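You operate a simulated robot arm through the tools that you are given. There is no shell and no other tool. Be economical: measure what you need, move in short steps, check, and stop when the job is done.

You are at the controls of a simulated robot arm. One attempt, no reset.

Task
Bleed the clamped pod at the red valve; take off cap and ring.
Fine: shut the valve again and lift the nozzle lever; cap on the blue mat, ring on the free post. Where these are worked on the way, their far stop is far enough and under half their travel is too little: red valve.

The check looks at the end state, three seconds after you hand in, the way a careful person would. Anything else that was tipped, shoved, dropped, spilled or broken makes it a failure. A push-on lid holds only when it is set on centred and level and pressed home; a screw cap is set on level and turned clockwise until tight.

Robot
A 7-joint arm with a three-finger gripper on a trunk, on a base that drives. Base frame: it is fixed to the floor where the robot stands at the start and does not move with it; the origin is under the middle of the robot, x ahead of it, y to its left, z up; the surface under the hand at the start is at about z = 860. Units: mm, rad, N and s.
With the tool pointing down near the work surface it reaches from about 460 to 920 mm from the robot's upright axis, wherever it stands. Its first joint turns from -2.897 to 2.897 rad. Places, roughly: black valve [500, 100, 900]; blue mat [600, 600, 900]; blue valve [500, 100, 900]; nozzle lever [700, 200, 1000]; red valve [500, 0, 900]; right post of the ring stand [700, 500, 900]; rubber ring (7x7x1 cm) [700, 600, 900]. Payload 2.69 kg.
The TCP is the grasp point between the finger pads, 29 mm short of the fingertips. In the tool frame z runs along the fingers and y along their closing line. Largest opening 120 mm; the body of the gripper starts 78 mm behind the TCP.
Orientation is that of the tool frame in the base frame, as [roll, pitch, yaw] about the fixed x, y, z axes, in that order (R = Rz(yaw) Ry(pitch) Rx(roll)). With the fingers straight down and closing along the base's y, the tool's x points along the base's -x, its y along +y and its z along -z.

Tools
- The arm moves only by the tool play_rows. Its argument "commands" is a list of rows, each a list of 7 numbers: the shift along the tool's x, y, z in mm, then the turn, a rotation vector about the tool's x, y, z in rad, then the closure in counts, from 0 (fully open) to 255 (shut). In form: [[dx, dy, dz, rx, ry, rz, gripper], ...]. A call has 1 to 12 rows; each row shifts and turns the commanded pose from where the row before left it, along the tool's axes as they then stand. Each row takes 0.2 s and may step no farther than 50 mm and 0.15 rad from the row before; otherwise, or with a gripper value out of range, the whole call is refused. Where a pose cannot be reached the arm comes as near as it can. A force on the tool above 90 N (or 10 N above the force at the start of the call, whichever is more), or a blocked arm, ends the call early, and 0.2 s more pass. The fingers move at their own pace and stop on an object; they squeeze with about 38 N. The grip force told is the motor's: it shows also when the fingers shut on nothing. Time passes only in rows, and 0.2 s behind the last, so rows that do not move let the fingers close. It gives the time, the measured TCP pose, the force on the tool (base axes), the opening and the grip force at its end, in the units of the frame above (readings bear some noise), with the torque about the TCP (base axes, N m) and any sound that the robot's microphone picked up.
- Cameras (640 x 400 px; columns grow to the right, rows downward): "scene" is now at [237.6, 38.6, 1331.6]; the picture's right is [0.43, -0.90, 0.00], its down [-0.48, -0.23, -0.85] and it looks along [0.76, 0.37, -0.53] (base axes); focal length 279 px, centre (320, 200). "wrist" rides on the gripper at [63, 0, -104] in the tool frame; the picture's right is [0.00, 1.00, 0.00], its down [-0.83, 0.00, -0.56] and it looks along [-0.56, 0.00, 0.83] (tool axes); focal length 275 px, centre (320, 200). There is no depth. A picture from a camera that has moved, and an enlarged one, comes with that camera's place and axes in the base frame and with its lens.
- grab_frame(camera): a new picture of that camera. It takes no simulated time.
- lift_body(by): slides the trunk up (or, below 0, down) by that many mm; the arm and the scene camera ride with it, the base frame stays. It gives what a move gives, with no picture.
- base_move(legs): drives the robot by 1 to 6 legs, each [ahead, left, turn to the left] in mm, mm and rad, along the robot's own axes; the way and the turn of a leg run together, so that a leg with both is an arc; at most 1500 mm and 3.142 rad a leg. The arm and the cameras ride along, it lands a little off, and it stops where it bumps. It gives what a move gives.
- aim_head(pan, tilt): turns the head with the scene camera to pan (to the left, within 1.501 rad either way) and tilt (down, from -0.506 to 1.204), counted from straight ahead of the robot. It gives what a move gives.
- enlarge(camera, box): a new picture of the part [left, top, right, bottom] of that camera's present view, enlarged. It takes no simulated time.
- close_job(): hands the job in; it is judged then, once.

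Go step by step. Nothing tells you exact positions but the pictures and the camera data: compare them with the known pose of the tool, close in by small moves and look again before you grip or let go. The budget is 120 turns and 90 pictures, counting those below and the enlarged ones. Unless the task says otherwise, let go and move clear before handing in, and close with one line.

The tools are called by a JSON object that holds its "name" and its "arguments". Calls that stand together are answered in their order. play_rows: Moves the arm, as the interface text tells. Its arguments: {"type":"object","properties":{"commands":{"type":"array"}},"required":["commands"]} The other tools are called the same way: lift_body (by) slides the trunk up or down; base_move (legs) drives the base; aim_head (pan, tilt) turns the head that bears the scene camera; grab_frame (camera) takes a picture; enlarge (camera, box) takes an enlarged picture of a part of a camera's view; close_job () hands the job in.

At the start:

```text
time_s: 0.0
tcp_pos: [496.3, 40.9, 1001.8]
ee_rot: [3.141, 0.0, 3.141]
force: [0.6, -0.5, 0.2]
moment: [0.05, 0.02, -0.02]
finger_gap: 120.2
grasp_force: 0.0
trunk travel left (down, up): [-575.0, 38.0]
robot x, y, heading: [0.3, 3.2, -0.005]
head pan, tilt: [0.447, 0.564]
```

scene: 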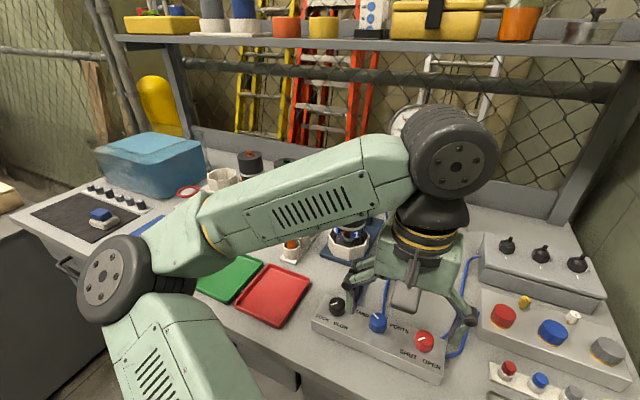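
wrist: 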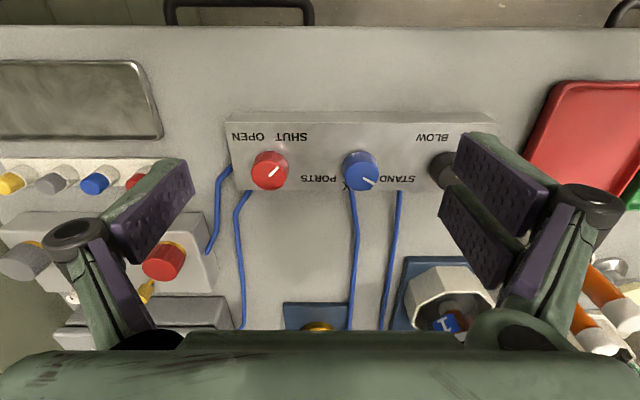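

I see a valve panel with a red, a blue and a black knob, and the clamped pod behind it, partly hidden by the arm. I take closer pictures first.

{"name": "enlarge", "arguments": {"camera": "wrist", "box": [200, 90, 520, 340]}}

{"name": "enlarge", "arguments": {"camera": "scene", "box": [100, 140, 420, 340]}}

```text
1.60 times, centred on (360, 215) of wrist
camera zoom: at [431.3, 40.3, 1104.1], right [0.0, 1.0, 0.0], down [0.83, 0.0, 0.56], along [0.56, 0.0, -0.83], focal length 440 px, centre (256, 176)
```

zoom: 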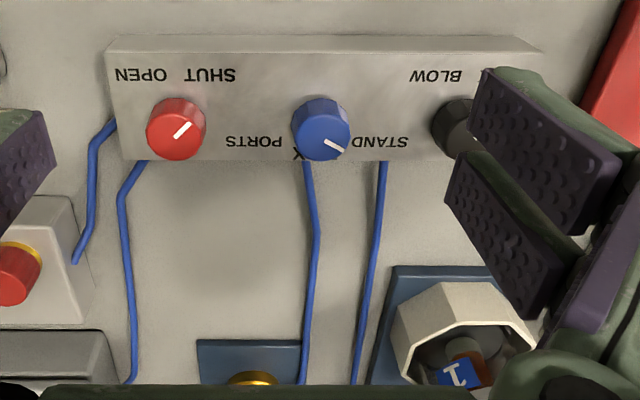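

```text
2.00 times, centred on (260, 240) of scene
camera zoom: at [237.6, 38.6, 1331.6], right [0.43, -0.9, 0.0], down [-0.48, -0.23, -0.85], along [0.76, 0.37, -0.53], focal length 558 px, centre (440, 120)
```

zoom: 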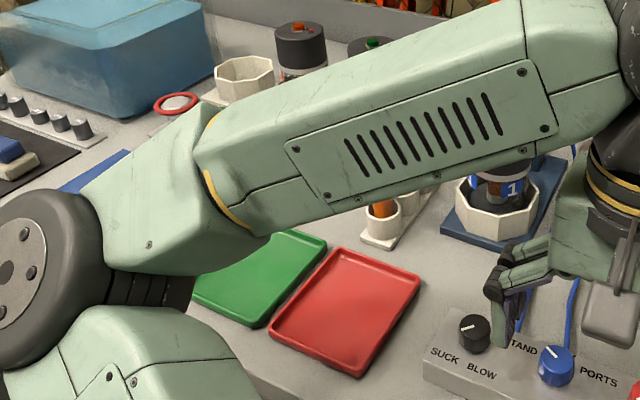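

The arm hides the middle of the bench, so I raise it and move it to the right to see the work area.

{"name": "play_rows", "arguments": {"commands": [[0, 0, -50, 0, 0, 0, 0], [0, 0, -50, 0, 0, 0, 0], [0, 0, -50, 0, 0, 0, 0], [0, -50, 0, 0, 0, 0, 0], [0, -50, 0, 0, 0, 0, 0], [0, -50, 0, 0, 0, 0, 0], [0, -50, 0, 0, 0, 0, 0], [0, -50, 0, 0, 0, 0, 0], [0, -50, 0, 0, 0, 0, 0]]}}

{"name": "grab_frame", "arguments": {"camera": "scene"}}

{"name": "grab_frame", "arguments": {"camera": "wrist"}}

```text
time_s: 2.0
tcp_pos: [495.6, -261.5, 1151.6]
ee_rot: [3.14, 0.002, -3.14]
force: [-0.9, -0.8, -0.9]
moment: [0.03, 0.03, 0.03]
finger_gap: 120.3
grasp_force: 0.0
trunk travel left (down, up): [-575.0, 38.0]
robot x, y, heading: [2.5, 0.0, 0.002]
head pan, tilt: [0.447, 0.564]
```

```text
85 pictures are left
camera scene: at [237.6, 37.9, 1331.6], right [0.43, -0.9, 0.0], down [-0.48, -0.23, -0.85], along [0.76, 0.37, -0.53], focal length 279 px, centre (320, 200)
```

scene: 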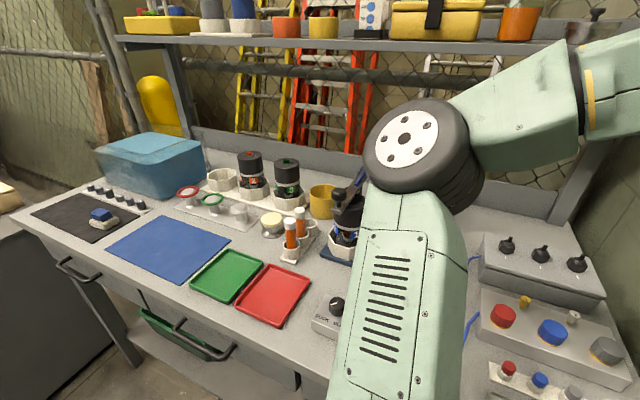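

```text
84 pictures are left
camera wrist: at [431.2, -262.4, 1256.1], right [-0.01, 1.0, 0.0], down [0.83, 0.0, 0.56], along [0.56, 0.0, -0.83], focal length 275 px, centre (320, 200)
```

wrist: 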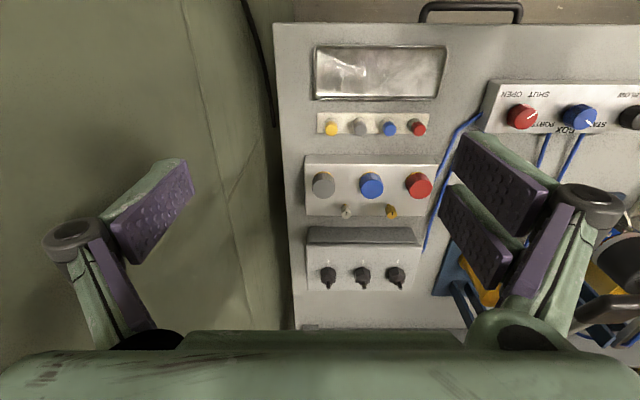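

The arm still hides the pod, but the mat, ring stand and pods to the left are clear. I enlarge that part.

{"name": "enlarge", "arguments": {"camera": "scene", "box": [160, 140, 400, 290]}}

{"name": "play_rows", "arguments": {"commands": [[0, 50, 0, 0, 0, 0, 0], [0, 50, -20, 0, 0, 0, 0], [0, 50, -20, 0, 0, 0, 0], [0, 50, -20, 0, 0, 0, 0], [0, 50, 0, 0, 0, 0, 0], [0, 50, 0, 0, 0, 0, 0], [0, 50, 0, 0, 0, 0, 0], [0, 50, 0, 0, 0, 0, 0], [0, 50, 0, 0, 0, 0, 0], [0, 50, 0, 0, 0, 0, 0]]}}

{"name": "grab_frame", "arguments": {"camera": "wrist"}}

{"name": "grab_frame", "arguments": {"camera": "scene"}}

```text
2.67 times, centred on (280, 215) of scene
camera zoom: at [237.6, 37.9, 1331.6], right [0.43, -0.9, 0.0], down [-0.48, -0.23, -0.85], along [0.76, 0.37, -0.53], focal length 744 px, centre (427, 160)
```

zoom: 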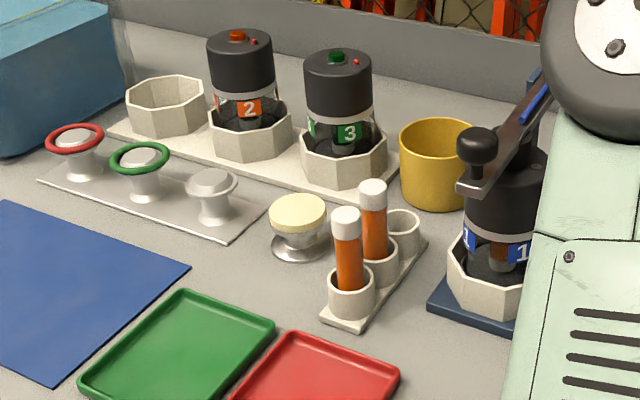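

```text
refused: row 2 steps farther than a row can; nothing moved
```

```text
82 pictures are left
camera wrist: at [431.2, -262.4, 1256.1], right [-0.01, 1.0, 0.0], down [0.83, 0.0, 0.56], along [0.56, 0.0, -0.83], focal length 275 px, centre (320, 200)
```

wrist: 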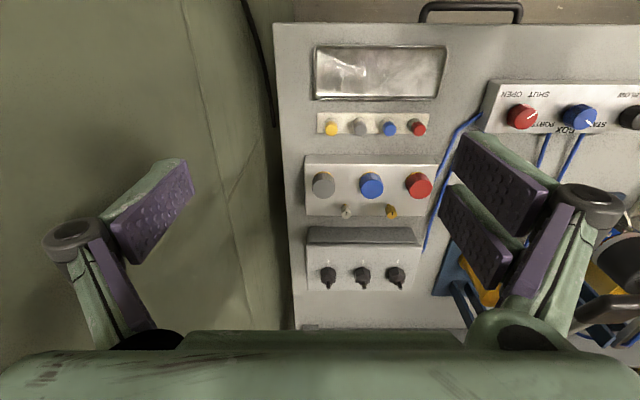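

```text
81 pictures are left
camera scene: at [237.6, 37.9, 1331.6], right [0.43, -0.9, 0.0], down [-0.48, -0.23, -0.85], along [0.76, 0.37, -0.53], focal length 279 px, centre (320, 200)
```

scene: 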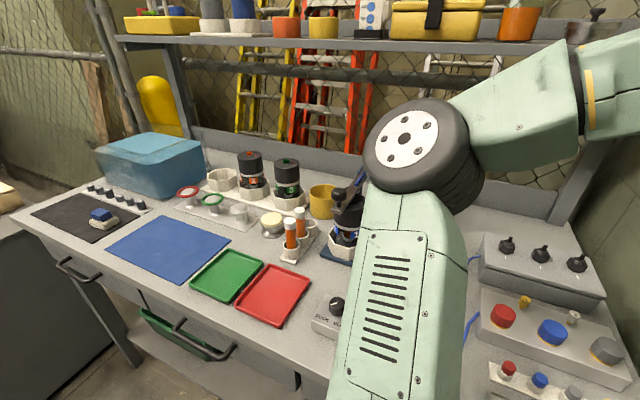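

I see a nozzle lever with a ball knob over pod 1, and a ring stand with a red and a green ring and the right post free. I move the wrist camera over the pod for a look.

{"name": "play_rows", "arguments": {"commands": [[0, 50, 0, 0, 0, 0, 0], [0, 45, -20, 0, 0, 0, 0], [0, 45, -20, 0, 0, 0, 0], [0, 45, -20, 0, 0, 0, 0], [0, 50, 0, 0, 0, 0, 0], [0, 50, 0, 0, 0, 0, 0], [0, 50, 0, 0, 0, 0, 0], [0, 50, 0, 0, 0, 0, 0], [0, 50, 0, 0, 0, 0, 0], [0, 50, 0, 0, 0, 0, 0]]}}

{"name": "grab_frame", "arguments": {"camera": "wrist"}}

{"name": "grab_frame", "arguments": {"camera": "scene"}}

```text
time_s: 3.5
tcp_pos: [498.7, -11.9, 1160.7]
ee_rot: [-3.129, -0.006, 2.901]
force: [0.0, 0.4, -0.5]
moment: [-0.04, 0.02, 0.01]
finger_gap: 120.1
grasp_force: 0.0
out of reach, approached as far as the arm can: row 2, 3, 4
trunk travel left (down, up): [-575.0, 38.0]
robot x, y, heading: [3.5, 2.3, -0.001]
head pan, tilt: [0.447, 0.564]
stopped in row 7: the arm was blocked; the commanded pose is now the measured one
```

```text
80 pictures are left
camera wrist: at [435.2, 3.1, 1265.8], right [0.23, 0.97, -0.01], down [0.81, -0.19, 0.55], along [0.53, -0.14, -0.83], focal length 275 px, centre (320, 200)
```

wrist: 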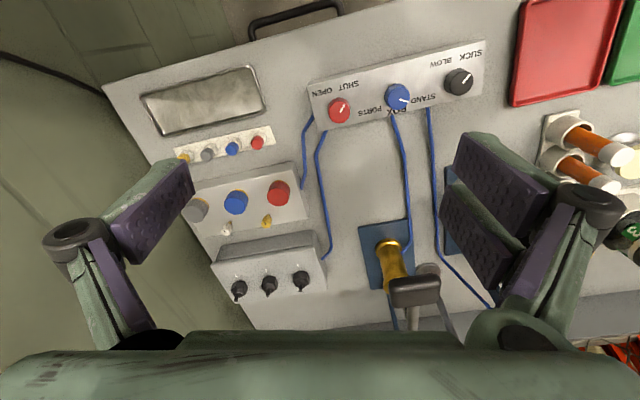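

```text
79 pictures are left
camera scene: at [237.7, 38.8, 1331.6], right [0.43, -0.9, 0.0], down [-0.48, -0.23, -0.84], along [0.76, 0.36, -0.53], focal length 279 px, centre (320, 200)
```

scene: 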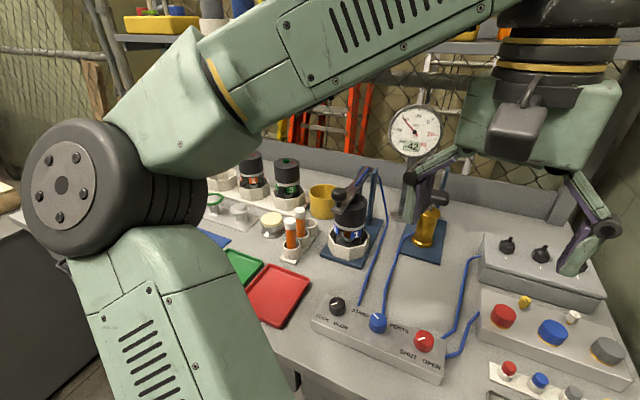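

Now the pod, the gauge (about -42) and the whole panel are in view. I enlarge these parts.

{"name": "enlarge", "arguments": {"camera": "scene", "box": [300, 90, 480, 270]}}

{"name": "enlarge", "arguments": {"camera": "scene", "box": [300, 270, 460, 390]}}

{"name": "enlarge", "arguments": {"camera": "wrist", "box": [290, 30, 510, 140]}}

```text
2.22 times, centred on (390, 180) of scene
camera zoom: at [237.7, 38.8, 1331.6], right [0.43, -0.9, 0.0], down [-0.48, -0.23, -0.84], along [0.76, 0.36, -0.53], focal length 620 px, centre (164, 244)
```

zoom: 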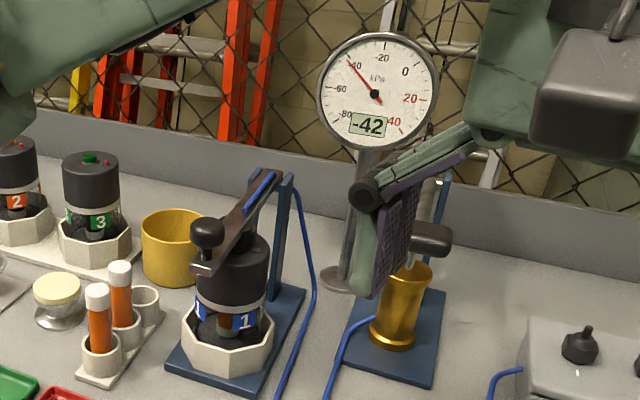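

```text
3.33 times, centred on (380, 330) of scene
camera zoom: at [237.7, 38.8, 1331.6], right [0.43, -0.9, 0.0], down [-0.48, -0.23, -0.84], along [0.76, 0.36, -0.53], focal length 930 px, centre (120, -233)
```

zoom: 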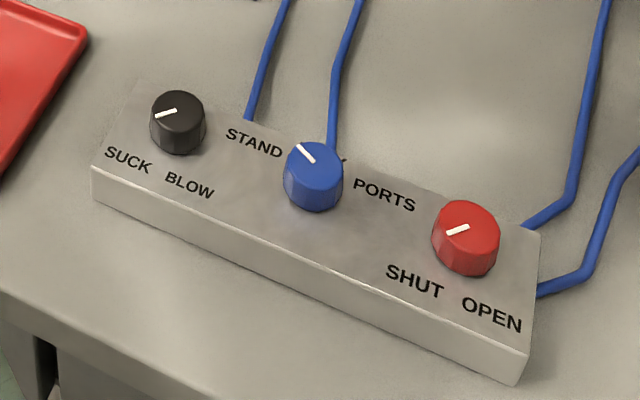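

```text
2.91 times, centred on (400, 85) of wrist
camera zoom: at [435.2, 3.1, 1265.8], right [0.23, 0.97, -0.01], down [0.81, -0.19, 0.55], along [0.53, -0.14, -0.83], focal length 801 px, centre (87, 534)
```

zoom: 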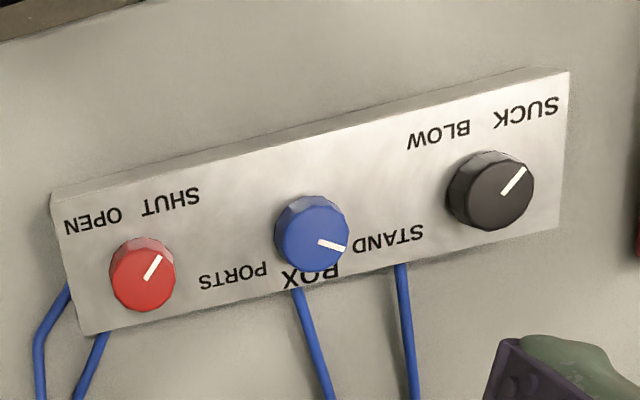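

The red valve's knob is at about [533, 0, top 922], pointing at SHUT; OPEN is a quarter turn counter-clockwise. I turn the gripper to a start angle and hover over it, half closed.

{"name": "play_rows", "arguments": {"commands": [[0, 0, 40, 0, 0, 0.136, 127], [0, 0, 40, 0, 0, 0.136, 127], [0, 0, 40, 0, 0, 0.136, 127], [0, 0, 30, 0, 0, 0.136, 127], [-16, 32, 0, 0, 0, 0, 127], [0, 0, 0, 0, 0, 0, 127]]}}

{"name": "grab_frame", "arguments": {"camera": "wrist"}}

{"name": "grab_frame", "arguments": {"camera": "scene"}}

```text
time_s: 4.9
tcp_pos: [529.2, -3.1, 1011.3]
ee_rot: [-3.132, -0.001, 2.359]
force: [-0.1, -0.5, 0.5]
moment: [-0.03, -0.01, -0.01]
finger_gap: 60.1
grasp_force: 0.1
trunk travel left (down, up): [-575.0, 38.0]
robot x, y, heading: [-0.7, -0.8, -0.002]
head pan, tilt: [0.447, 0.564]
```

```text
75 pictures are left
camera wrist: at [483.7, 41.5, 1115.3], right [0.7, 0.71, -0.01], down [0.6, -0.58, 0.56], along [0.39, -0.4, -0.83], focal length 275 px, centre (320, 200)
```

wrist: 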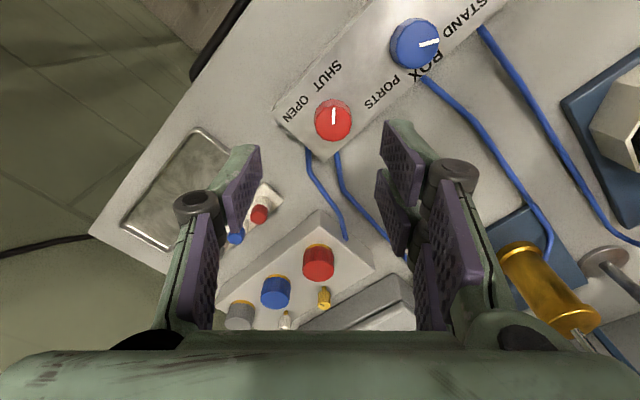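

```text
74 pictures are left
camera scene: at [237.7, 38.4, 1331.6], right [0.43, -0.9, 0.0], down [-0.48, -0.23, -0.85], along [0.76, 0.37, -0.53], focal length 279 px, centre (320, 200)
```

scene: 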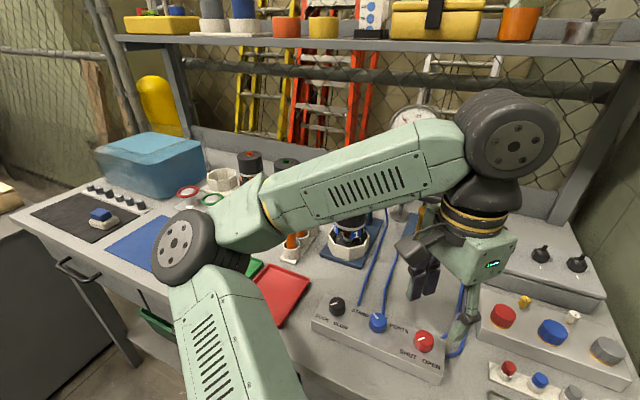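

The gripper hovers close to the knob, which I place at about [533, 1]. I correct the offset and descend, then look.

{"name": "play_rows", "arguments": {"commands": [[0, 5, 30, 0, 0, 0, 127], [0, 0, 30, 0, 0, 0, 127], [0, 0, 10, 0, 0, 0, 127]]}}

{"name": "grab_frame", "arguments": {"camera": "wrist"}}

{"name": "enlarge", "arguments": {"camera": "scene", "box": [360, 250, 500, 390]}}

```text
time_s: 5.7
tcp_pos: [533.2, 2.2, 941.0]
ee_rot: [-3.134, 0.002, 2.363]
force: [0.3, 0.2, 0.2]
moment: [0.0, -0.01, 0.05]
finger_gap: 60.4
grasp_force: 0.0
trunk travel left (down, up): [-575.0, 38.0]
robot x, y, heading: [0.2, 1.3, 0.004]
head pan, tilt: [0.447, 0.564]
```

```text
73 pictures are left
camera wrist: at [487.0, 46.9, 1044.9], right [0.7, 0.71, -0.01], down [0.6, -0.58, 0.56], along [0.39, -0.4, -0.83], focal length 275 px, centre (320, 200)
```

wrist: 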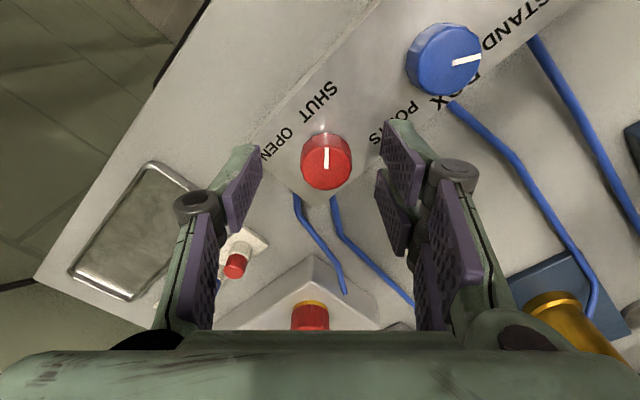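

```text
2.86 times, centred on (430, 320) of scene
camera zoom: at [237.7, 38.4, 1331.6], right [0.43, -0.9, 0.0], down [-0.48, -0.23, -0.85], along [0.76, 0.37, -0.53], focal length 797 px, centre (6, -143)
```

zoom: 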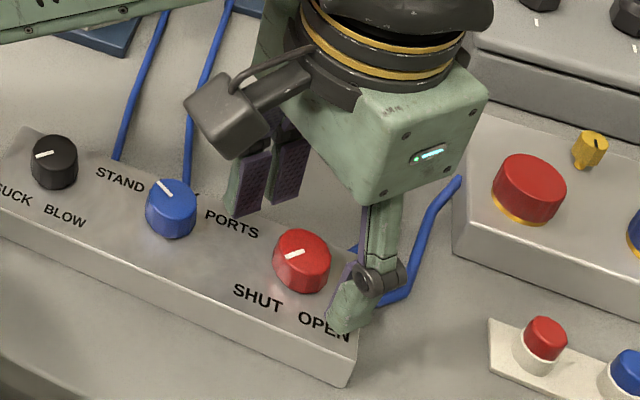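

The knob's top is near z 913, centred almost between the fingers. I go 14 mm lower and close on it.

{"name": "play_rows", "arguments": {"commands": [[2, 1, 7, 0, 0, 0, 127], [0, 0, 7, 0, 0, 0, 127], [0, 0, 0, 0, 0, 0, 255], [0, 0, 0, 0, 0, 0, 255], [0, 0, 0, 0, 0, 0, 255], [0, 0, 0, 0, 0, 0, 255]]}}

{"name": "grab_frame", "arguments": {"camera": "wrist"}}

```text
time_s: 7.1
tcp_pos: [533.5, 6.0, 926.7]
ee_rot: [-3.135, 0.003, 2.367]
force: [22.2, 17.3, 3.7]
moment: [0.76, -0.39, 0.27]
finger_gap: 28.6
grasp_force: 35.8
trunk travel left (down, up): [-575.0, 38.0]
robot x, y, heading: [1.6, -3.2, 0.005]
head pan, tilt: [0.447, 0.564]
```

```text
71 pictures are left
camera wrist: at [487.6, 50.1, 1031.2], right [0.7, 0.72, -0.01], down [0.6, -0.58, 0.56], along [0.4, -0.39, -0.83], focal length 275 px, centre (320, 200)
```

wrist: 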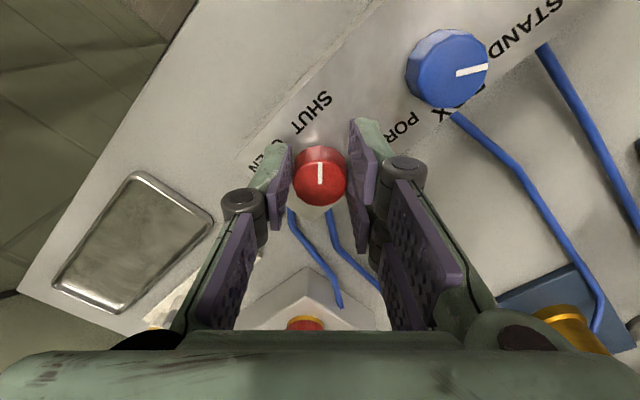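

The knob is held (28.6 mm), with a side force of 28 N along the closing line. I relax that by shifting a little, then turn counter-clockwise.

{"name": "play_rows", "arguments": {"commands": [[0, 2, 0, 0, 0, 0, 255], [0, 0, 0, 0, 0, 0, 255]]}}

```text
time_s: 7.7
tcp_pos: [533.4, 6.3, 927.1]
ee_rot: [-3.132, 0.0, 2.362]
force: [15.0, 13.3, 6.3]
moment: [0.54, -0.6, 0.17]
finger_gap: 28.6
grasp_force: 44.7
trunk travel left (down, up): [-575.0, 38.0]
robot x, y, heading: [-1.4, 1.2, 0.002]
head pan, tilt: [0.447, 0.564]
```

{"name": "play_rows", "arguments": {"commands": [[0, 3, 0, 0, 0, 0, 255], [0, 0, 0, 0, 0, -0.14, 255], [0, 0, 0, 0, 0, -0.14, 255], [0, 0, 0, 0, 0, -0.14, 255]]}}

{"name": "grab_frame", "arguments": {"camera": "wrist"}}

```text
time_s: 8.7
tcp_pos: [532.7, 3.3, 927.6]
ee_rot: [-3.128, -0.007, 2.775]
force: [-34.8, -25.4, -10.9]
moment: [-0.74, 0.19, -0.34]
finger_gap: 28.5
grasp_force: 45.4
trunk travel left (down, up): [-575.0, 38.0]
robot x, y, heading: [-0.4, 3.6, 0.001]
head pan, tilt: [0.447, 0.564]
```

```text
70 pictures are left
camera wrist: at [473.1, 26.1, 1032.0], right [0.35, 0.93, -0.01], down [0.78, -0.29, 0.55], along [0.51, -0.2, -0.84], focal length 275 px, centre (320, 200)
```

wrist: 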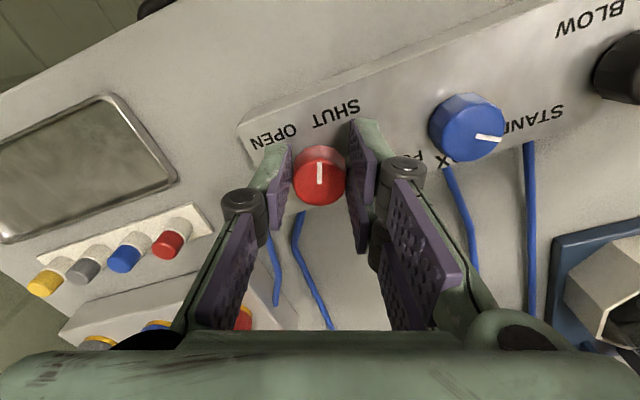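

The knob turns with the gripper. I shift back slightly to ease the side force and turn on.

{"name": "play_rows", "arguments": {"commands": [[1, -3, 0, 0, 0, 0, 255], [0, 0, 0, 0, 0, -0.14, 255], [0, 0, 0, 0, 0, -0.14, 255], [0, 0, 0, 0, 0, -0.14, 255], [0, 0, 0, 0, 0, -0.14, 255]]}}

```text
time_s: 9.9
tcp_pos: [534.8, -0.4, 929.4]
ee_rot: [-3.128, -0.01, -2.943]
force: [-13.4, -46.6, -10.3]
moment: [-0.82, 0.06, -0.31]
finger_gap: 28.3
grasp_force: 44.6
trunk travel left (down, up): [-575.0, 38.0]
robot x, y, heading: [-0.2, 2.3, -0.004]
head pan, tilt: [0.447, 0.564]
```

{"name": "play_rows", "arguments": {"commands": [[0, -4, 0, 0, 0, 0, 255], [0, 0, 0, 0, 0, -0.14, 255], [0, 0, 0, 0, 0, -0.14, 255], [0, 0, 0, 0, 0, -0.14, 255], [0, 0, 0, 0, 0, -0.14, 255], [0, 0, 0, 0, 0, 0, 255]]}}

{"name": "grab_frame", "arguments": {"camera": "wrist"}}

{"name": "grab_frame", "arguments": {"camera": "scene"}}

```text
time_s: 11.3
tcp_pos: [537.2, -3.4, 928.8]
ee_rot: [-3.131, -0.01, -2.378]
force: [13.6, -39.1, 12.3]
moment: [-0.58, -0.54, -0.65]
finger_gap: 28.6
grasp_force: 44.7
trunk travel left (down, up): [-575.0, 38.0]
robot x, y, heading: [2.4, -1.4, 0.001]
head pan, tilt: [0.447, 0.564]
```

```text
69 pictures are left
camera wrist: at [489.9, -45.6, 1033.0], right [-0.69, 0.72, -0.01], down [0.6, 0.58, 0.55], along [0.4, 0.37, -0.84], focal length 275 px, centre (320, 200)
```

wrist: 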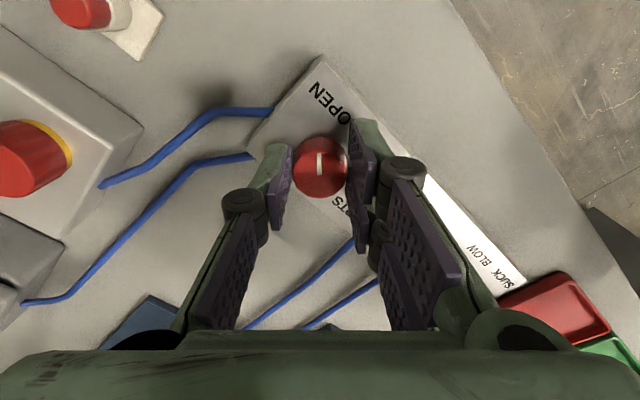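

```text
68 pictures are left
camera scene: at [238.1, 35.6, 1331.9], right [0.43, -0.9, 0.0], down [-0.48, -0.23, -0.85], along [0.76, 0.37, -0.53], focal length 279 px, centre (320, 200)
```

scene: 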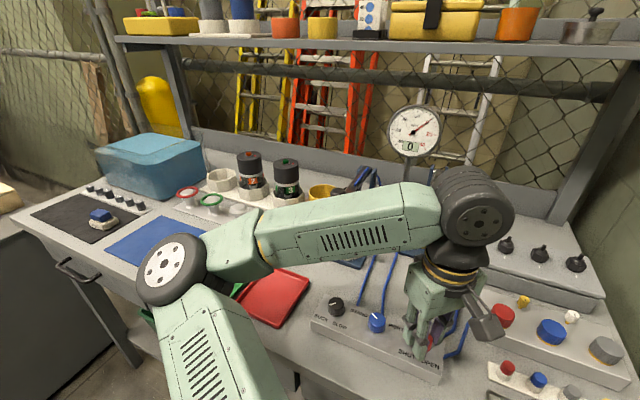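

The gauge reads about 0 after a quarter turn. I look at it closely and turn slightly more to feel for the stop.

{"name": "enlarge", "arguments": {"camera": "scene", "box": [380, 95, 450, 165]}}

{"name": "play_rows", "arguments": {"commands": [[0, 0, 0, 0, 0, -0.08, 255], [0, 0, 0, 0, 0, 0, 255], [0, 0, 0, 0, 0, 0, 255]]}}

{"name": "enlarge", "arguments": {"camera": "scene", "box": [380, 95, 450, 165]}}

```text
5.71 times, centred on (415, 130) of scene
camera zoom: at [238.1, 35.6, 1331.9], right [0.43, -0.9, 0.0], down [-0.48, -0.23, -0.85], along [0.76, 0.37, -0.53], focal length 1594 px, centre (-223, 600)
```

zoom: 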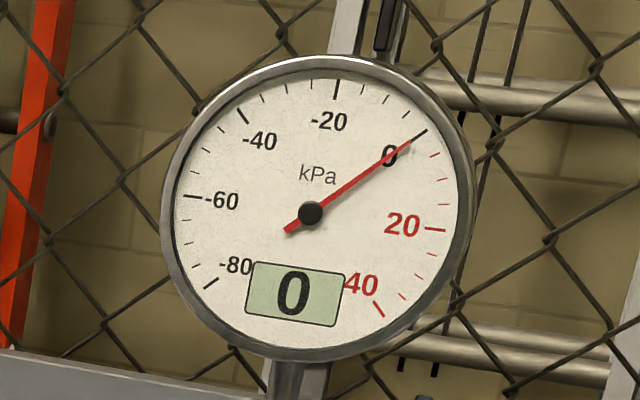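

```text
time_s: 12.1
tcp_pos: [536.9, -3.9, 928.9]
ee_rot: [-3.129, -0.014, -2.3]
force: [26.3, -36.4, 24.7]
moment: [-1.03, -0.85, -0.53]
finger_gap: 28.2
grasp_force: 45.2
trunk travel left (down, up): [-575.0, 38.0]
robot x, y, heading: [-1.7, -5.7, -0.003]
head pan, tilt: [0.447, 0.564]
```

```text
5.71 times, centred on (415, 130) of scene
camera zoom: at [238.2, 35.9, 1331.8], right [0.43, -0.9, 0.0], down [-0.48, -0.23, -0.85], along [0.76, 0.37, -0.53], focal length 1594 px, centre (-223, 600)
```

zoom: 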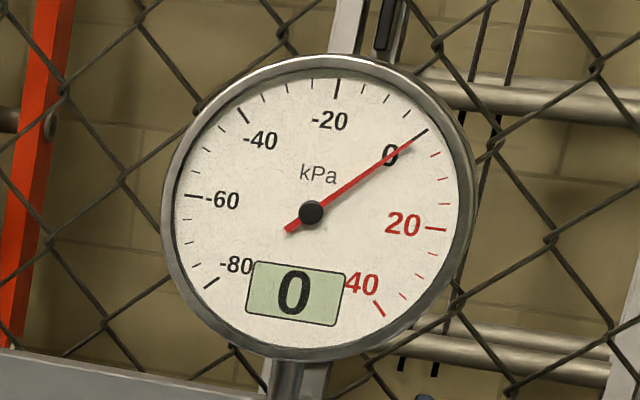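

The pod is bled: the gauge shows 0. Now I turn the valve back clockwise to SHUT in chunks, easing the side load.

{"name": "play_rows", "arguments": {"commands": [[1, -5, 0, 0, 0, 0, 255], [0, 0, 0, 0, 0, 0.14, 255], [0, 0, 0, 0, 0, 0.14, 255], [0, 0, 0, 0, 0, 0.14, 255], [0, 0, 0, 0, 0, 0.14, 255]]}}

```text
time_s: 13.3
tcp_pos: [535.0, -1.6, 928.7]
ee_rot: [-3.141, -0.006, -2.864]
force: [-8.8, 4.9, 20.8]
moment: [0.38, -0.25, 0.03]
finger_gap: 28.3
grasp_force: 44.8
trunk travel left (down, up): [-575.0, 38.0]
robot x, y, heading: [-1.6, 0.4, 0.002]
head pan, tilt: [0.447, 0.564]
```

{"name": "play_rows", "arguments": {"commands": [[0, 0, 0, 0, 0, 0.14, 255], [0, 0, 0, 0, 0, 0.14, 255], [0, 0, 0, 0, 0, 0.14, 255], [0, 1, 0, 0, 0, 0.14, 255], [0, 0, 0, 0, 0, 0.14, 255]]}}

```text
time_s: 14.5
tcp_pos: [536.2, 1.3, 928.0]
ee_rot: [-3.14, -0.004, 2.72]
force: [-17.6, 29.3, -1.7]
moment: [0.44, -0.07, 0.1]
finger_gap: 28.3
grasp_force: 45.0
trunk travel left (down, up): [-575.0, 38.0]
robot x, y, heading: [-3.2, 3.0, -0.002]
head pan, tilt: [0.447, 0.564]
```

{"name": "play_rows", "arguments": {"commands": [[1, 3, 0, 0, 0, 0.14, 255], [0, 0, 0, 0, 0, 0.14, 255], [0, 0, 0, 0, 0, 0.12, 255], [0, 0, 0, 0, 0, 0, 255]]}}

{"name": "grab_frame", "arguments": {"camera": "wrist"}}

```text
time_s: 15.5
tcp_pos: [539.1, 0.3, 929.1]
ee_rot: [-3.133, 0.005, 2.321]
force: [1.4, 9.8, 4.5]
moment: [-0.02, -0.44, 0.41]
finger_gap: 27.9
grasp_force: 45.2
trunk travel left (down, up): [-575.0, 38.0]
robot x, y, heading: [0.3, -0.0, 0.003]
head pan, tilt: [0.447, 0.564]
```

```text
65 pictures are left
camera wrist: at [494.8, 47.3, 1032.1], right [0.73, 0.68, -0.01], down [0.57, -0.6, 0.56], along [0.38, -0.41, -0.83], focal length 275 px, centre (320, 200)
```

wrist: 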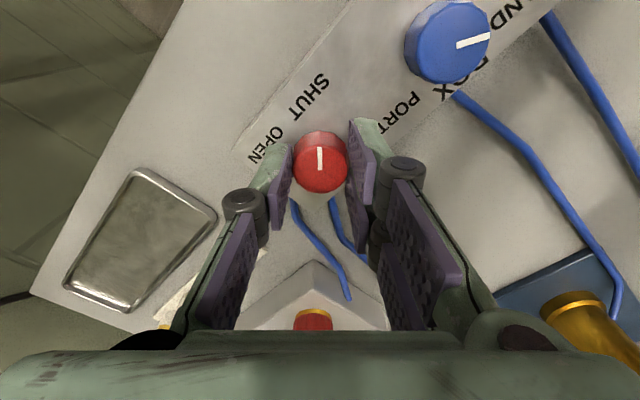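

The knob is back at SHUT. I press it a touch further to seat the stop, then open partly and rise.

{"name": "play_rows", "arguments": {"commands": [[0, 0, 0, 0, 0, 0.06, 255], [0, 0, 0, 0, 0, 0, 255], [0, 0, 0, 0, 0, 0, 127], [0, 0, 0, 0, 0, 0, 127], [0, 0, -20, 0, 0, 0, 127], [0, 0, -40, 0, 0, 0, 127], [0, 0, -50, 0, 0, -0.12, 127], [0, 0, -40, 0, 0, -0.12, 127]]}}

{"name": "enlarge", "arguments": {"camera": "scene", "box": [310, 90, 470, 390]}}

{"name": "enlarge", "arguments": {"camera": "wrist", "box": [200, 40, 520, 240]}}

```text
time_s: 17.3
tcp_pos: [539.8, 4.9, 1076.8]
ee_rot: [-3.132, 0.001, 2.504]
force: [-1.6, 0.1, 0.3]
moment: [-0.03, 0.0, -0.02]
finger_gap: 60.3
grasp_force: 0.0
trunk travel left (down, up): [-575.0, 38.0]
robot x, y, heading: [1.7, -1.0, -0.005]
head pan, tilt: [0.447, 0.564]
```

```text
1.33 times, centred on (390, 240) of scene
camera zoom: at [237.4, 38.3, 1331.6], right [0.43, -0.9, 0.0], down [-0.48, -0.23, -0.85], along [0.76, 0.37, -0.53], focal length 372 px, centre (227, 147)
```

zoom: 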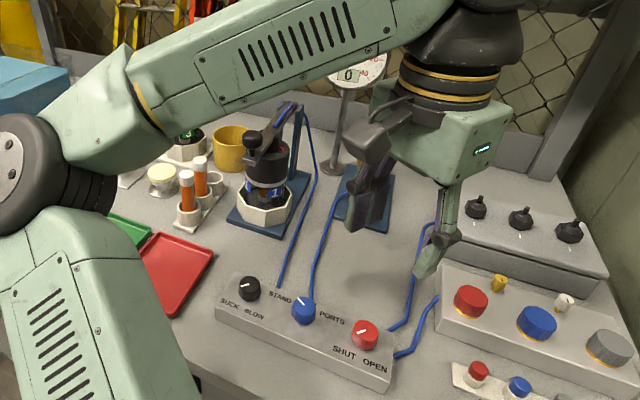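

```text
2.00 times, centred on (360, 140) of wrist
camera zoom: at [488.4, 41.7, 1181.6], right [0.59, 0.81, -0.01], down [0.67, -0.49, 0.56], along [0.44, -0.34, -0.83], focal length 551 px, centre (240, 320)
```

zoom: 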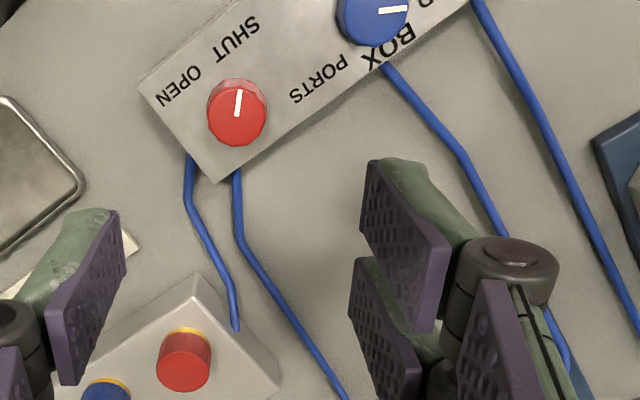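

The valve is SHUT and the gauge stays at 0. Next is the nozzle lever; I take a close picture of the pod stand.

{"name": "enlarge", "arguments": {"camera": "scene", "box": [310, 150, 410, 270]}}

```text
3.33 times, centred on (360, 210) of scene
camera zoom: at [237.4, 38.3, 1331.6], right [0.43, -0.9, 0.0], down [-0.48, -0.23, -0.85], along [0.76, 0.37, -0.53], focal length 930 px, centre (187, 167)
```

zoom: 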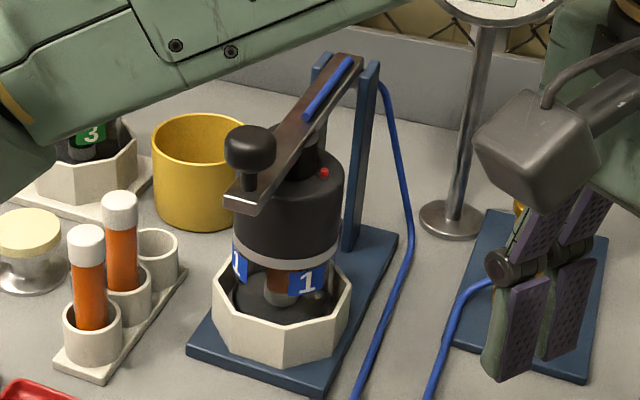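

The lever runs from a hinge at about [860, 200, 1024] towards me, with its end at about x 645, z 1035 and a ball knob on top. I plan to lift it from below with closed, nearly level fingers, so I first square the hand and bring it in front of the lever.

{"name": "play_rows", "arguments": {"commands": [[0, 0, 0, 0, 0, -0.128, 255], [0, 0, 0, 0, 0, -0.128, 255], [0, 0, 0, 0, 0, -0.128, 255], [0, 0, 0, 0, 0, -0.128, 255], [0, 0, 0, 0, 0, -0.126, 255], [10, 48, 0, 0, 0, 0, 255], [10, 48, 0, 0, 0, 0, 255], [0, 50, 0, 0, 0, 0, 255], [0, 49, 0, 0, 0, 0, 255]]}}

{"name": "grab_frame", "arguments": {"camera": "wrist"}}

{"name": "grab_frame", "arguments": {"camera": "scene"}}

```text
time_s: 19.3
tcp_pos: [517.7, 195.1, 1077.2]
ee_rot: [-3.135, -0.005, 3.139]
force: [-0.3, -0.1, 0.3]
moment: [-0.01, 0.01, 0.04]
finger_gap: 0.0
grasp_force: 28.9
trunk travel left (down, up): [-575.0, 38.0]
robot x, y, heading: [1.2, -2.1, -0.001]
head pan, tilt: [0.447, 0.564]
```

```text
61 pictures are left
camera wrist: at [453.7, 196.1, 1181.2], right [0.0, 1.0, -0.01], down [0.83, 0.0, 0.55], along [0.55, -0.01, -0.83], focal length 275 px, centre (320, 200)
```

wrist: 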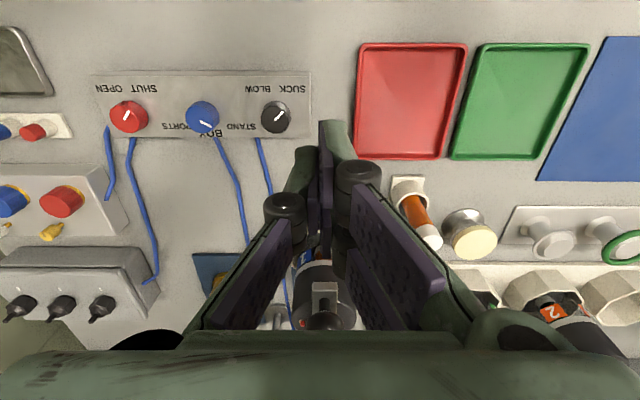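

```text
60 pictures are left
camera scene: at [237.5, 38.7, 1331.6], right [0.43, -0.9, 0.0], down [-0.48, -0.23, -0.85], along [0.76, 0.36, -0.53], focal length 279 px, centre (320, 200)
```

scene: 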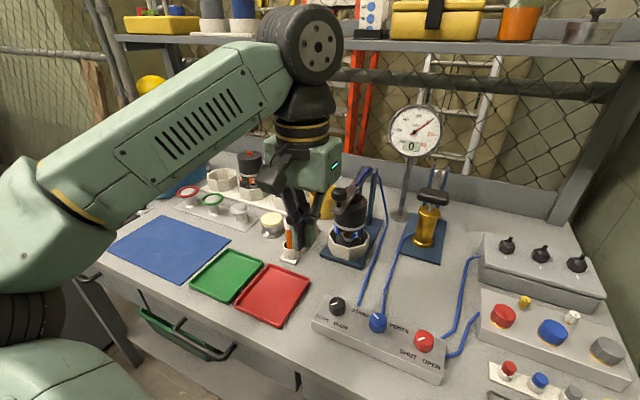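

The stand is now in clear view of both cameras. I enlarge to measure bar and ball.

{"name": "enlarge", "arguments": {"camera": "scene", "box": [310, 155, 400, 275]}}

{"name": "enlarge", "arguments": {"camera": "wrist", "box": [270, 230, 390, 350]}}

```text
3.33 times, centred on (355, 215) of scene
camera zoom: at [237.5, 38.7, 1331.6], right [0.43, -0.9, 0.0], down [-0.48, -0.23, -0.85], along [0.76, 0.36, -0.53], focal length 930 px, centre (203, 150)
```

zoom: 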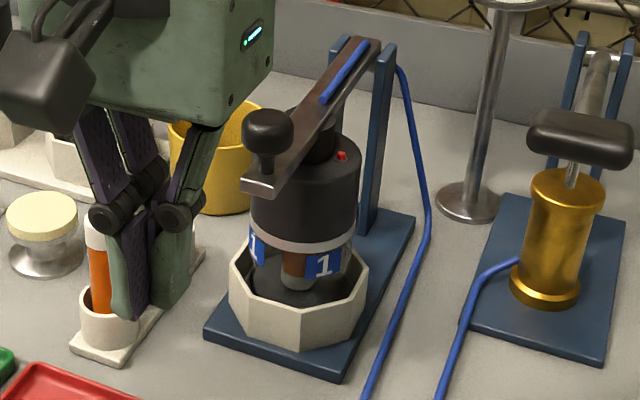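

```text
3.33 times, centred on (330, 290) of wrist
camera zoom: at [453.7, 196.1, 1181.2], right [0.0, 1.0, -0.01], down [0.83, 0.0, 0.55], along [0.55, -0.01, -0.83], focal length 918 px, centre (287, -100)
```

zoom: 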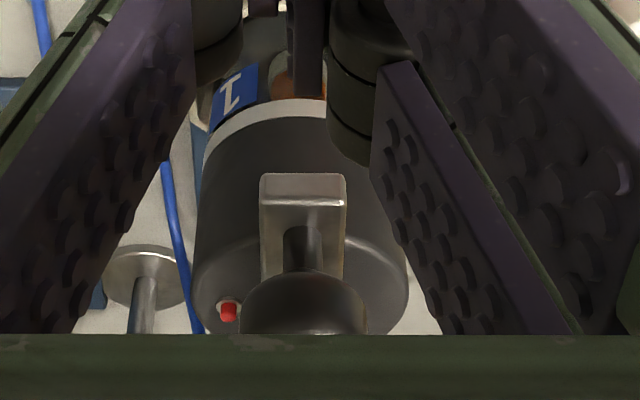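

Bar end is at about [650, 198, 1025] with the hinge near [878, 198, 1017]. I tilt the closed fingers forward, to 15° below level.

{"name": "play_rows", "arguments": {"commands": [[0, 0, 0, 0, -0.131, 0, 255], [0, 0, 0, 0, -0.131, 0, 255], [0, 0, 0, 0, -0.131, 0, 255], [0, 0, 0, 0, -0.131, 0, 255], [0, 0, 0, 0, -0.131, 0, 255], [0, 0, 0, 0, -0.131, 0, 255], [0, 0, 0, 0, -0.131, 0, 255], [0, 0, 0, 0, -0.131, 0, 255], [0, 0, 0, 0, -0.131, 0, 255], [0, 0, 0, 0, -0.131, 0, 255]]}}

{"name": "grab_frame", "arguments": {"camera": "scene"}}

```text
time_s: 21.5
tcp_pos: [525.1, 214.4, 1088.1]
ee_rot: [-3.118, 1.305, -3.124]
force: [0.0, 0.0, 0.1]
moment: [0.02, 0.02, 0.01]
finger_gap: 0.0
grasp_force: 28.3
out of reach, approached as far as the arm can: row 10
trunk travel left (down, up): [-575.0, 38.0]
robot x, y, heading: [2.3, -0.4, 0.001]
head pan, tilt: [0.447, 0.564]
```

```text
57 pictures are left
camera scene: at [237.8, 38.5, 1331.6], right [0.43, -0.9, 0.0], down [-0.48, -0.23, -0.84], along [0.76, 0.37, -0.53], focal length 279 px, centre (320, 200)
```

scene: 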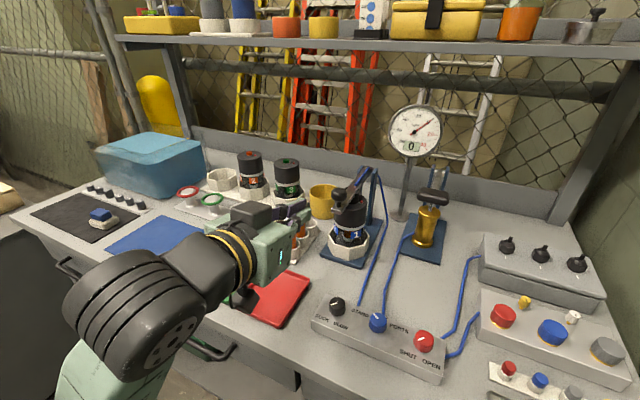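

The hand is tilted as wanted. I bring it forward and down in front of the lever.

{"name": "play_rows", "arguments": {"commands": [[20, -3, 26, 0, 0, 0, 255], [24, -4, 22, 0, 0, 0, 255], [24, -4, 22, 0, 0, 0, 255]]}}

{"name": "grab_frame", "arguments": {"camera": "wrist"}}

```text
time_s: 22.3
tcp_pos: [585.0, 224.5, 1015.4]
ee_rot: [-3.115, 1.304, -3.121]
force: [0.2, -0.5, 0.0]
moment: [0.0, -0.01, 0.0]
finger_gap: 0.0
grasp_force: 28.7
out of reach, approached as far as the arm can: row 1, 2, 3
trunk travel left (down, up): [-575.0, 38.0]
robot x, y, heading: [-1.1, -2.4, 0.002]
head pan, tilt: [0.447, 0.564]
```

```text
56 pictures are left
camera wrist: at [467.2, 224.5, 981.3], right [0.0, 1.0, -0.01], down [-0.32, 0.01, 0.95], along [0.95, 0.0, 0.32], focal length 275 px, centre (320, 200)
```

wrist: 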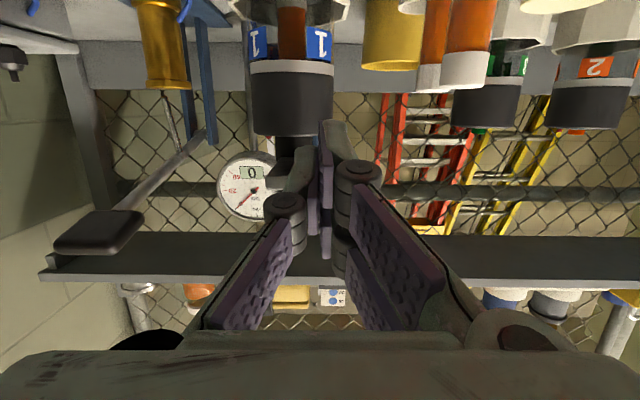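

The arm is cramped in this pose and drifts to y 224. I back the base up 150 mm to give it room.

{"name": "base_move", "arguments": {"legs": [[-150, 0, 0]]}}

{"name": "play_rows", "arguments": {"commands": [[0, 0, 40, 0, 0, 0, 255], [0, 0, 40, 0, 0, 0, 255], [0, 0, 0, 0, 0, 0, 255]]}}

```text
time_s: 23.7
tcp_pos: [437.0, 225.6, 1015.4]
ee_rot: [-3.112, 1.307, -3.12]
force: [-0.8, -0.3, -0.6]
moment: [0.02, -0.03, -0.01]
finger_gap: 0.0
grasp_force: 28.4
trunk travel left (down, up): [-575.0, 38.0]
robot x, y, heading: [-152.0, -1.3, -0.003]
head pan, tilt: [0.447, 0.564]
```

```text
time_s: 24.5
tcp_pos: [516.0, 226.4, 993.5]
ee_rot: [-3.115, 1.303, -3.118]
force: [0.6, -0.1, 0.8]
moment: [-0.01, 0.0, -0.01]
finger_gap: 0.0
grasp_force: 28.5
trunk travel left (down, up): [-575.0, 38.0]
robot x, y, heading: [-145.6, 0.8, -0.002]
head pan, tilt: [0.447, 0.564]
```

Now the pose is reached freely. I line up with the lever at y 198 and come closer.

{"name": "play_rows", "arguments": {"commands": [[0, -28, 0, 0, 0, 0, 255], [-8, 0, 36, 0, 0, 0, 255], [-8, 0, 37, 0, 0, 0, 255], [0, 0, 0, 0, 0, 0, 255]]}}

{"name": "grab_frame", "arguments": {"camera": "wrist"}}

{"name": "grab_frame", "arguments": {"camera": "scene"}}

```text
time_s: 25.5
tcp_pos: [588.6, 198.0, 991.1]
ee_rot: [-3.112, 1.304, -3.117]
force: [0.3, -0.2, 0.3]
moment: [0.0, -0.03, -0.02]
finger_gap: 0.1
grasp_force: 28.3
trunk travel left (down, up): [-575.0, 38.0]
robot x, y, heading: [-149.0, 1.8, -0.003]
head pan, tilt: [0.447, 0.564]
```

```text
55 pictures are left
camera wrist: at [469.5, 197.1, 956.7], right [0.0, 1.0, -0.01], down [-0.32, 0.01, 0.95], along [0.95, 0.0, 0.32], focal length 275 px, centre (320, 200)
```

wrist: 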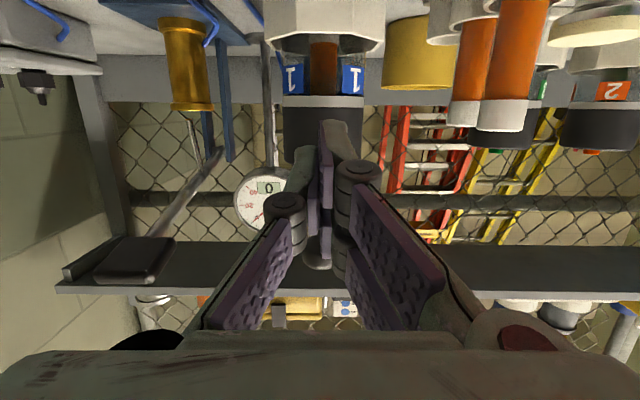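

```text
54 pictures are left
camera scene: at [89.8, 38.6, 1331.6], right [0.43, -0.9, 0.0], down [-0.48, -0.23, -0.85], along [0.76, 0.37, -0.53], focal length 279 px, centre (320, 200)
```

scene: 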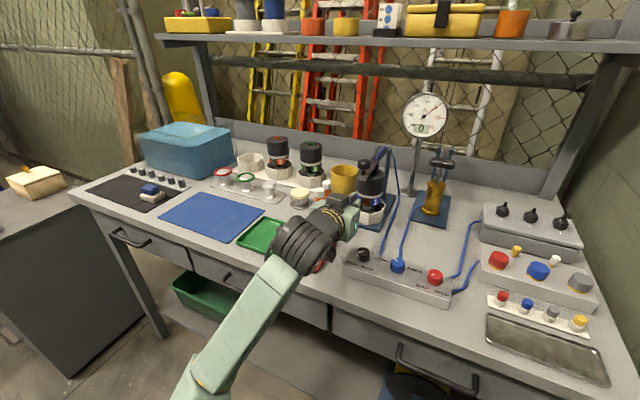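

Aligned. I slide the fingers under the lever end, with the tips stopping short of the cap.

{"name": "play_rows", "arguments": {"commands": [[-8, 0, 28, 0, 0, 0, 255], [-7, 0, 27, 0, 0, 0, 255], [0, 0, 0, 0, 0, 0, 255]]}}

{"name": "enlarge", "arguments": {"camera": "scene", "box": [310, 130, 420, 240]}}

{"name": "enlarge", "arguments": {"camera": "wrist", "box": [220, 60, 420, 280]}}

```text
time_s: 26.3
tcp_pos: [646.5, 197.5, 991.3]
ee_rot: [-3.113, 1.304, -3.119]
force: [-0.1, -0.2, -0.7]
moment: [-0.02, -0.01, 0.01]
finger_gap: 0.0
grasp_force: 28.7
trunk travel left (down, up): [-575.0, 38.0]
robot x, y, heading: [-146.7, -1.3, 0.002]
head pan, tilt: [0.447, 0.564]
```

```text
3.64 times, centred on (365, 185) of scene
camera zoom: at [89.8, 38.6, 1331.6], right [0.43, -0.9, 0.0], down [-0.48, -0.23, -0.85], along [0.76, 0.37, -0.53], focal length 1014 px, centre (156, 254)
```

zoom: 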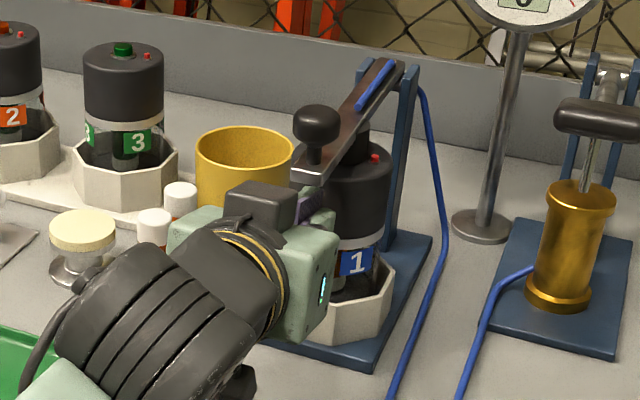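

```text
1.82 times, centred on (320, 170) of wrist
camera zoom: at [527.4, 196.2, 956.7], right [0.0, 1.0, -0.01], down [-0.32, 0.01, 0.95], along [0.95, 0.0, 0.32], focal length 500 px, centre (320, 254)
```

zoom: 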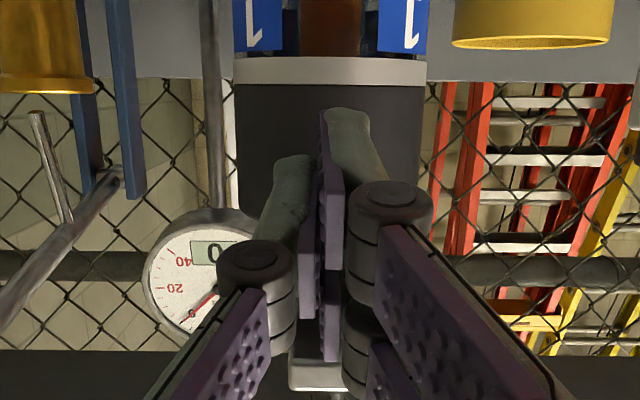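

The fingers are under the bar and clear of the cap. I raise slowly and watch the force.

{"name": "play_rows", "arguments": {"commands": [[-12, 0, -3, 0, 0, 0, 255], [-12, 0, -3, 0, 0, 0, 255], [-12, 0, -3, 0, 0, 0, 255], [-12, 0, -3, 0, 0, 0, 255]]}}

{"name": "enlarge", "arguments": {"camera": "scene", "box": [310, 130, 420, 240]}}

```text
time_s: 27.3
tcp_pos: [646.7, 197.5, 1041.1]
ee_rot: [-3.115, 1.306, -3.12]
force: [-1.0, 0.4, -0.9]
moment: [-0.01, -0.04, -0.01]
finger_gap: 0.0
grasp_force: 28.8
trunk travel left (down, up): [-575.0, 38.0]
robot x, y, heading: [-147.2, -1.4, -0.003]
head pan, tilt: [0.447, 0.564]
```

```text
3.64 times, centred on (365, 185) of scene
camera zoom: at [89.9, 38.7, 1331.6], right [0.43, -0.9, 0.0], down [-0.48, -0.23, -0.85], along [0.76, 0.37, -0.53], focal length 1014 px, centre (156, 254)
```

zoom: 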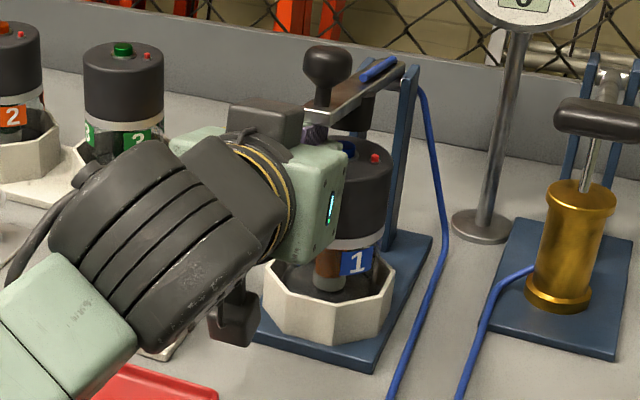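

The lever lifts easily. I follow its arc upward.

{"name": "play_rows", "arguments": {"commands": [[-23, 0, -1, 0, 0, 0, 255], [-23, 0, -1, 0, 0, 0, 255], [-26, 0, 4, 0, 0, 0, 255], [-26, 0, 4, 0, 0, 0, 255], [-24, 0, 11, 0, 0, 0, 255], [-24, 0, 11, 0, 0, 0, 255]]}}

{"name": "grab_frame", "arguments": {"camera": "scene"}}

```text
time_s: 28.7
tcp_pos: [713.2, 195.1, 1174.4]
ee_rot: [-3.114, 1.306, -3.12]
force: [-0.6, -0.4, 0.7]
moment: [0.01, -0.01, 0.01]
finger_gap: 0.0
grasp_force: 28.4
trunk travel left (down, up): [-575.0, 38.0]
robot x, y, heading: [-145.3, -2.0, 0.0]
head pan, tilt: [0.447, 0.564]
```

```text
50 pictures are left
camera scene: at [89.7, 38.5, 1331.6], right [0.43, -0.9, 0.0], down [-0.48, -0.23, -0.85], along [0.76, 0.37, -0.53], focal length 279 px, centre (320, 200)
```

scene: 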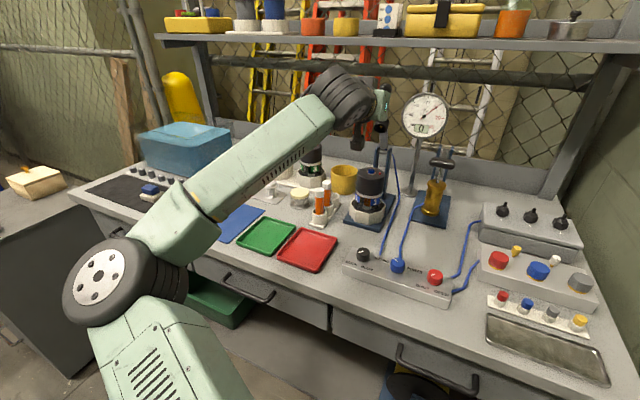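

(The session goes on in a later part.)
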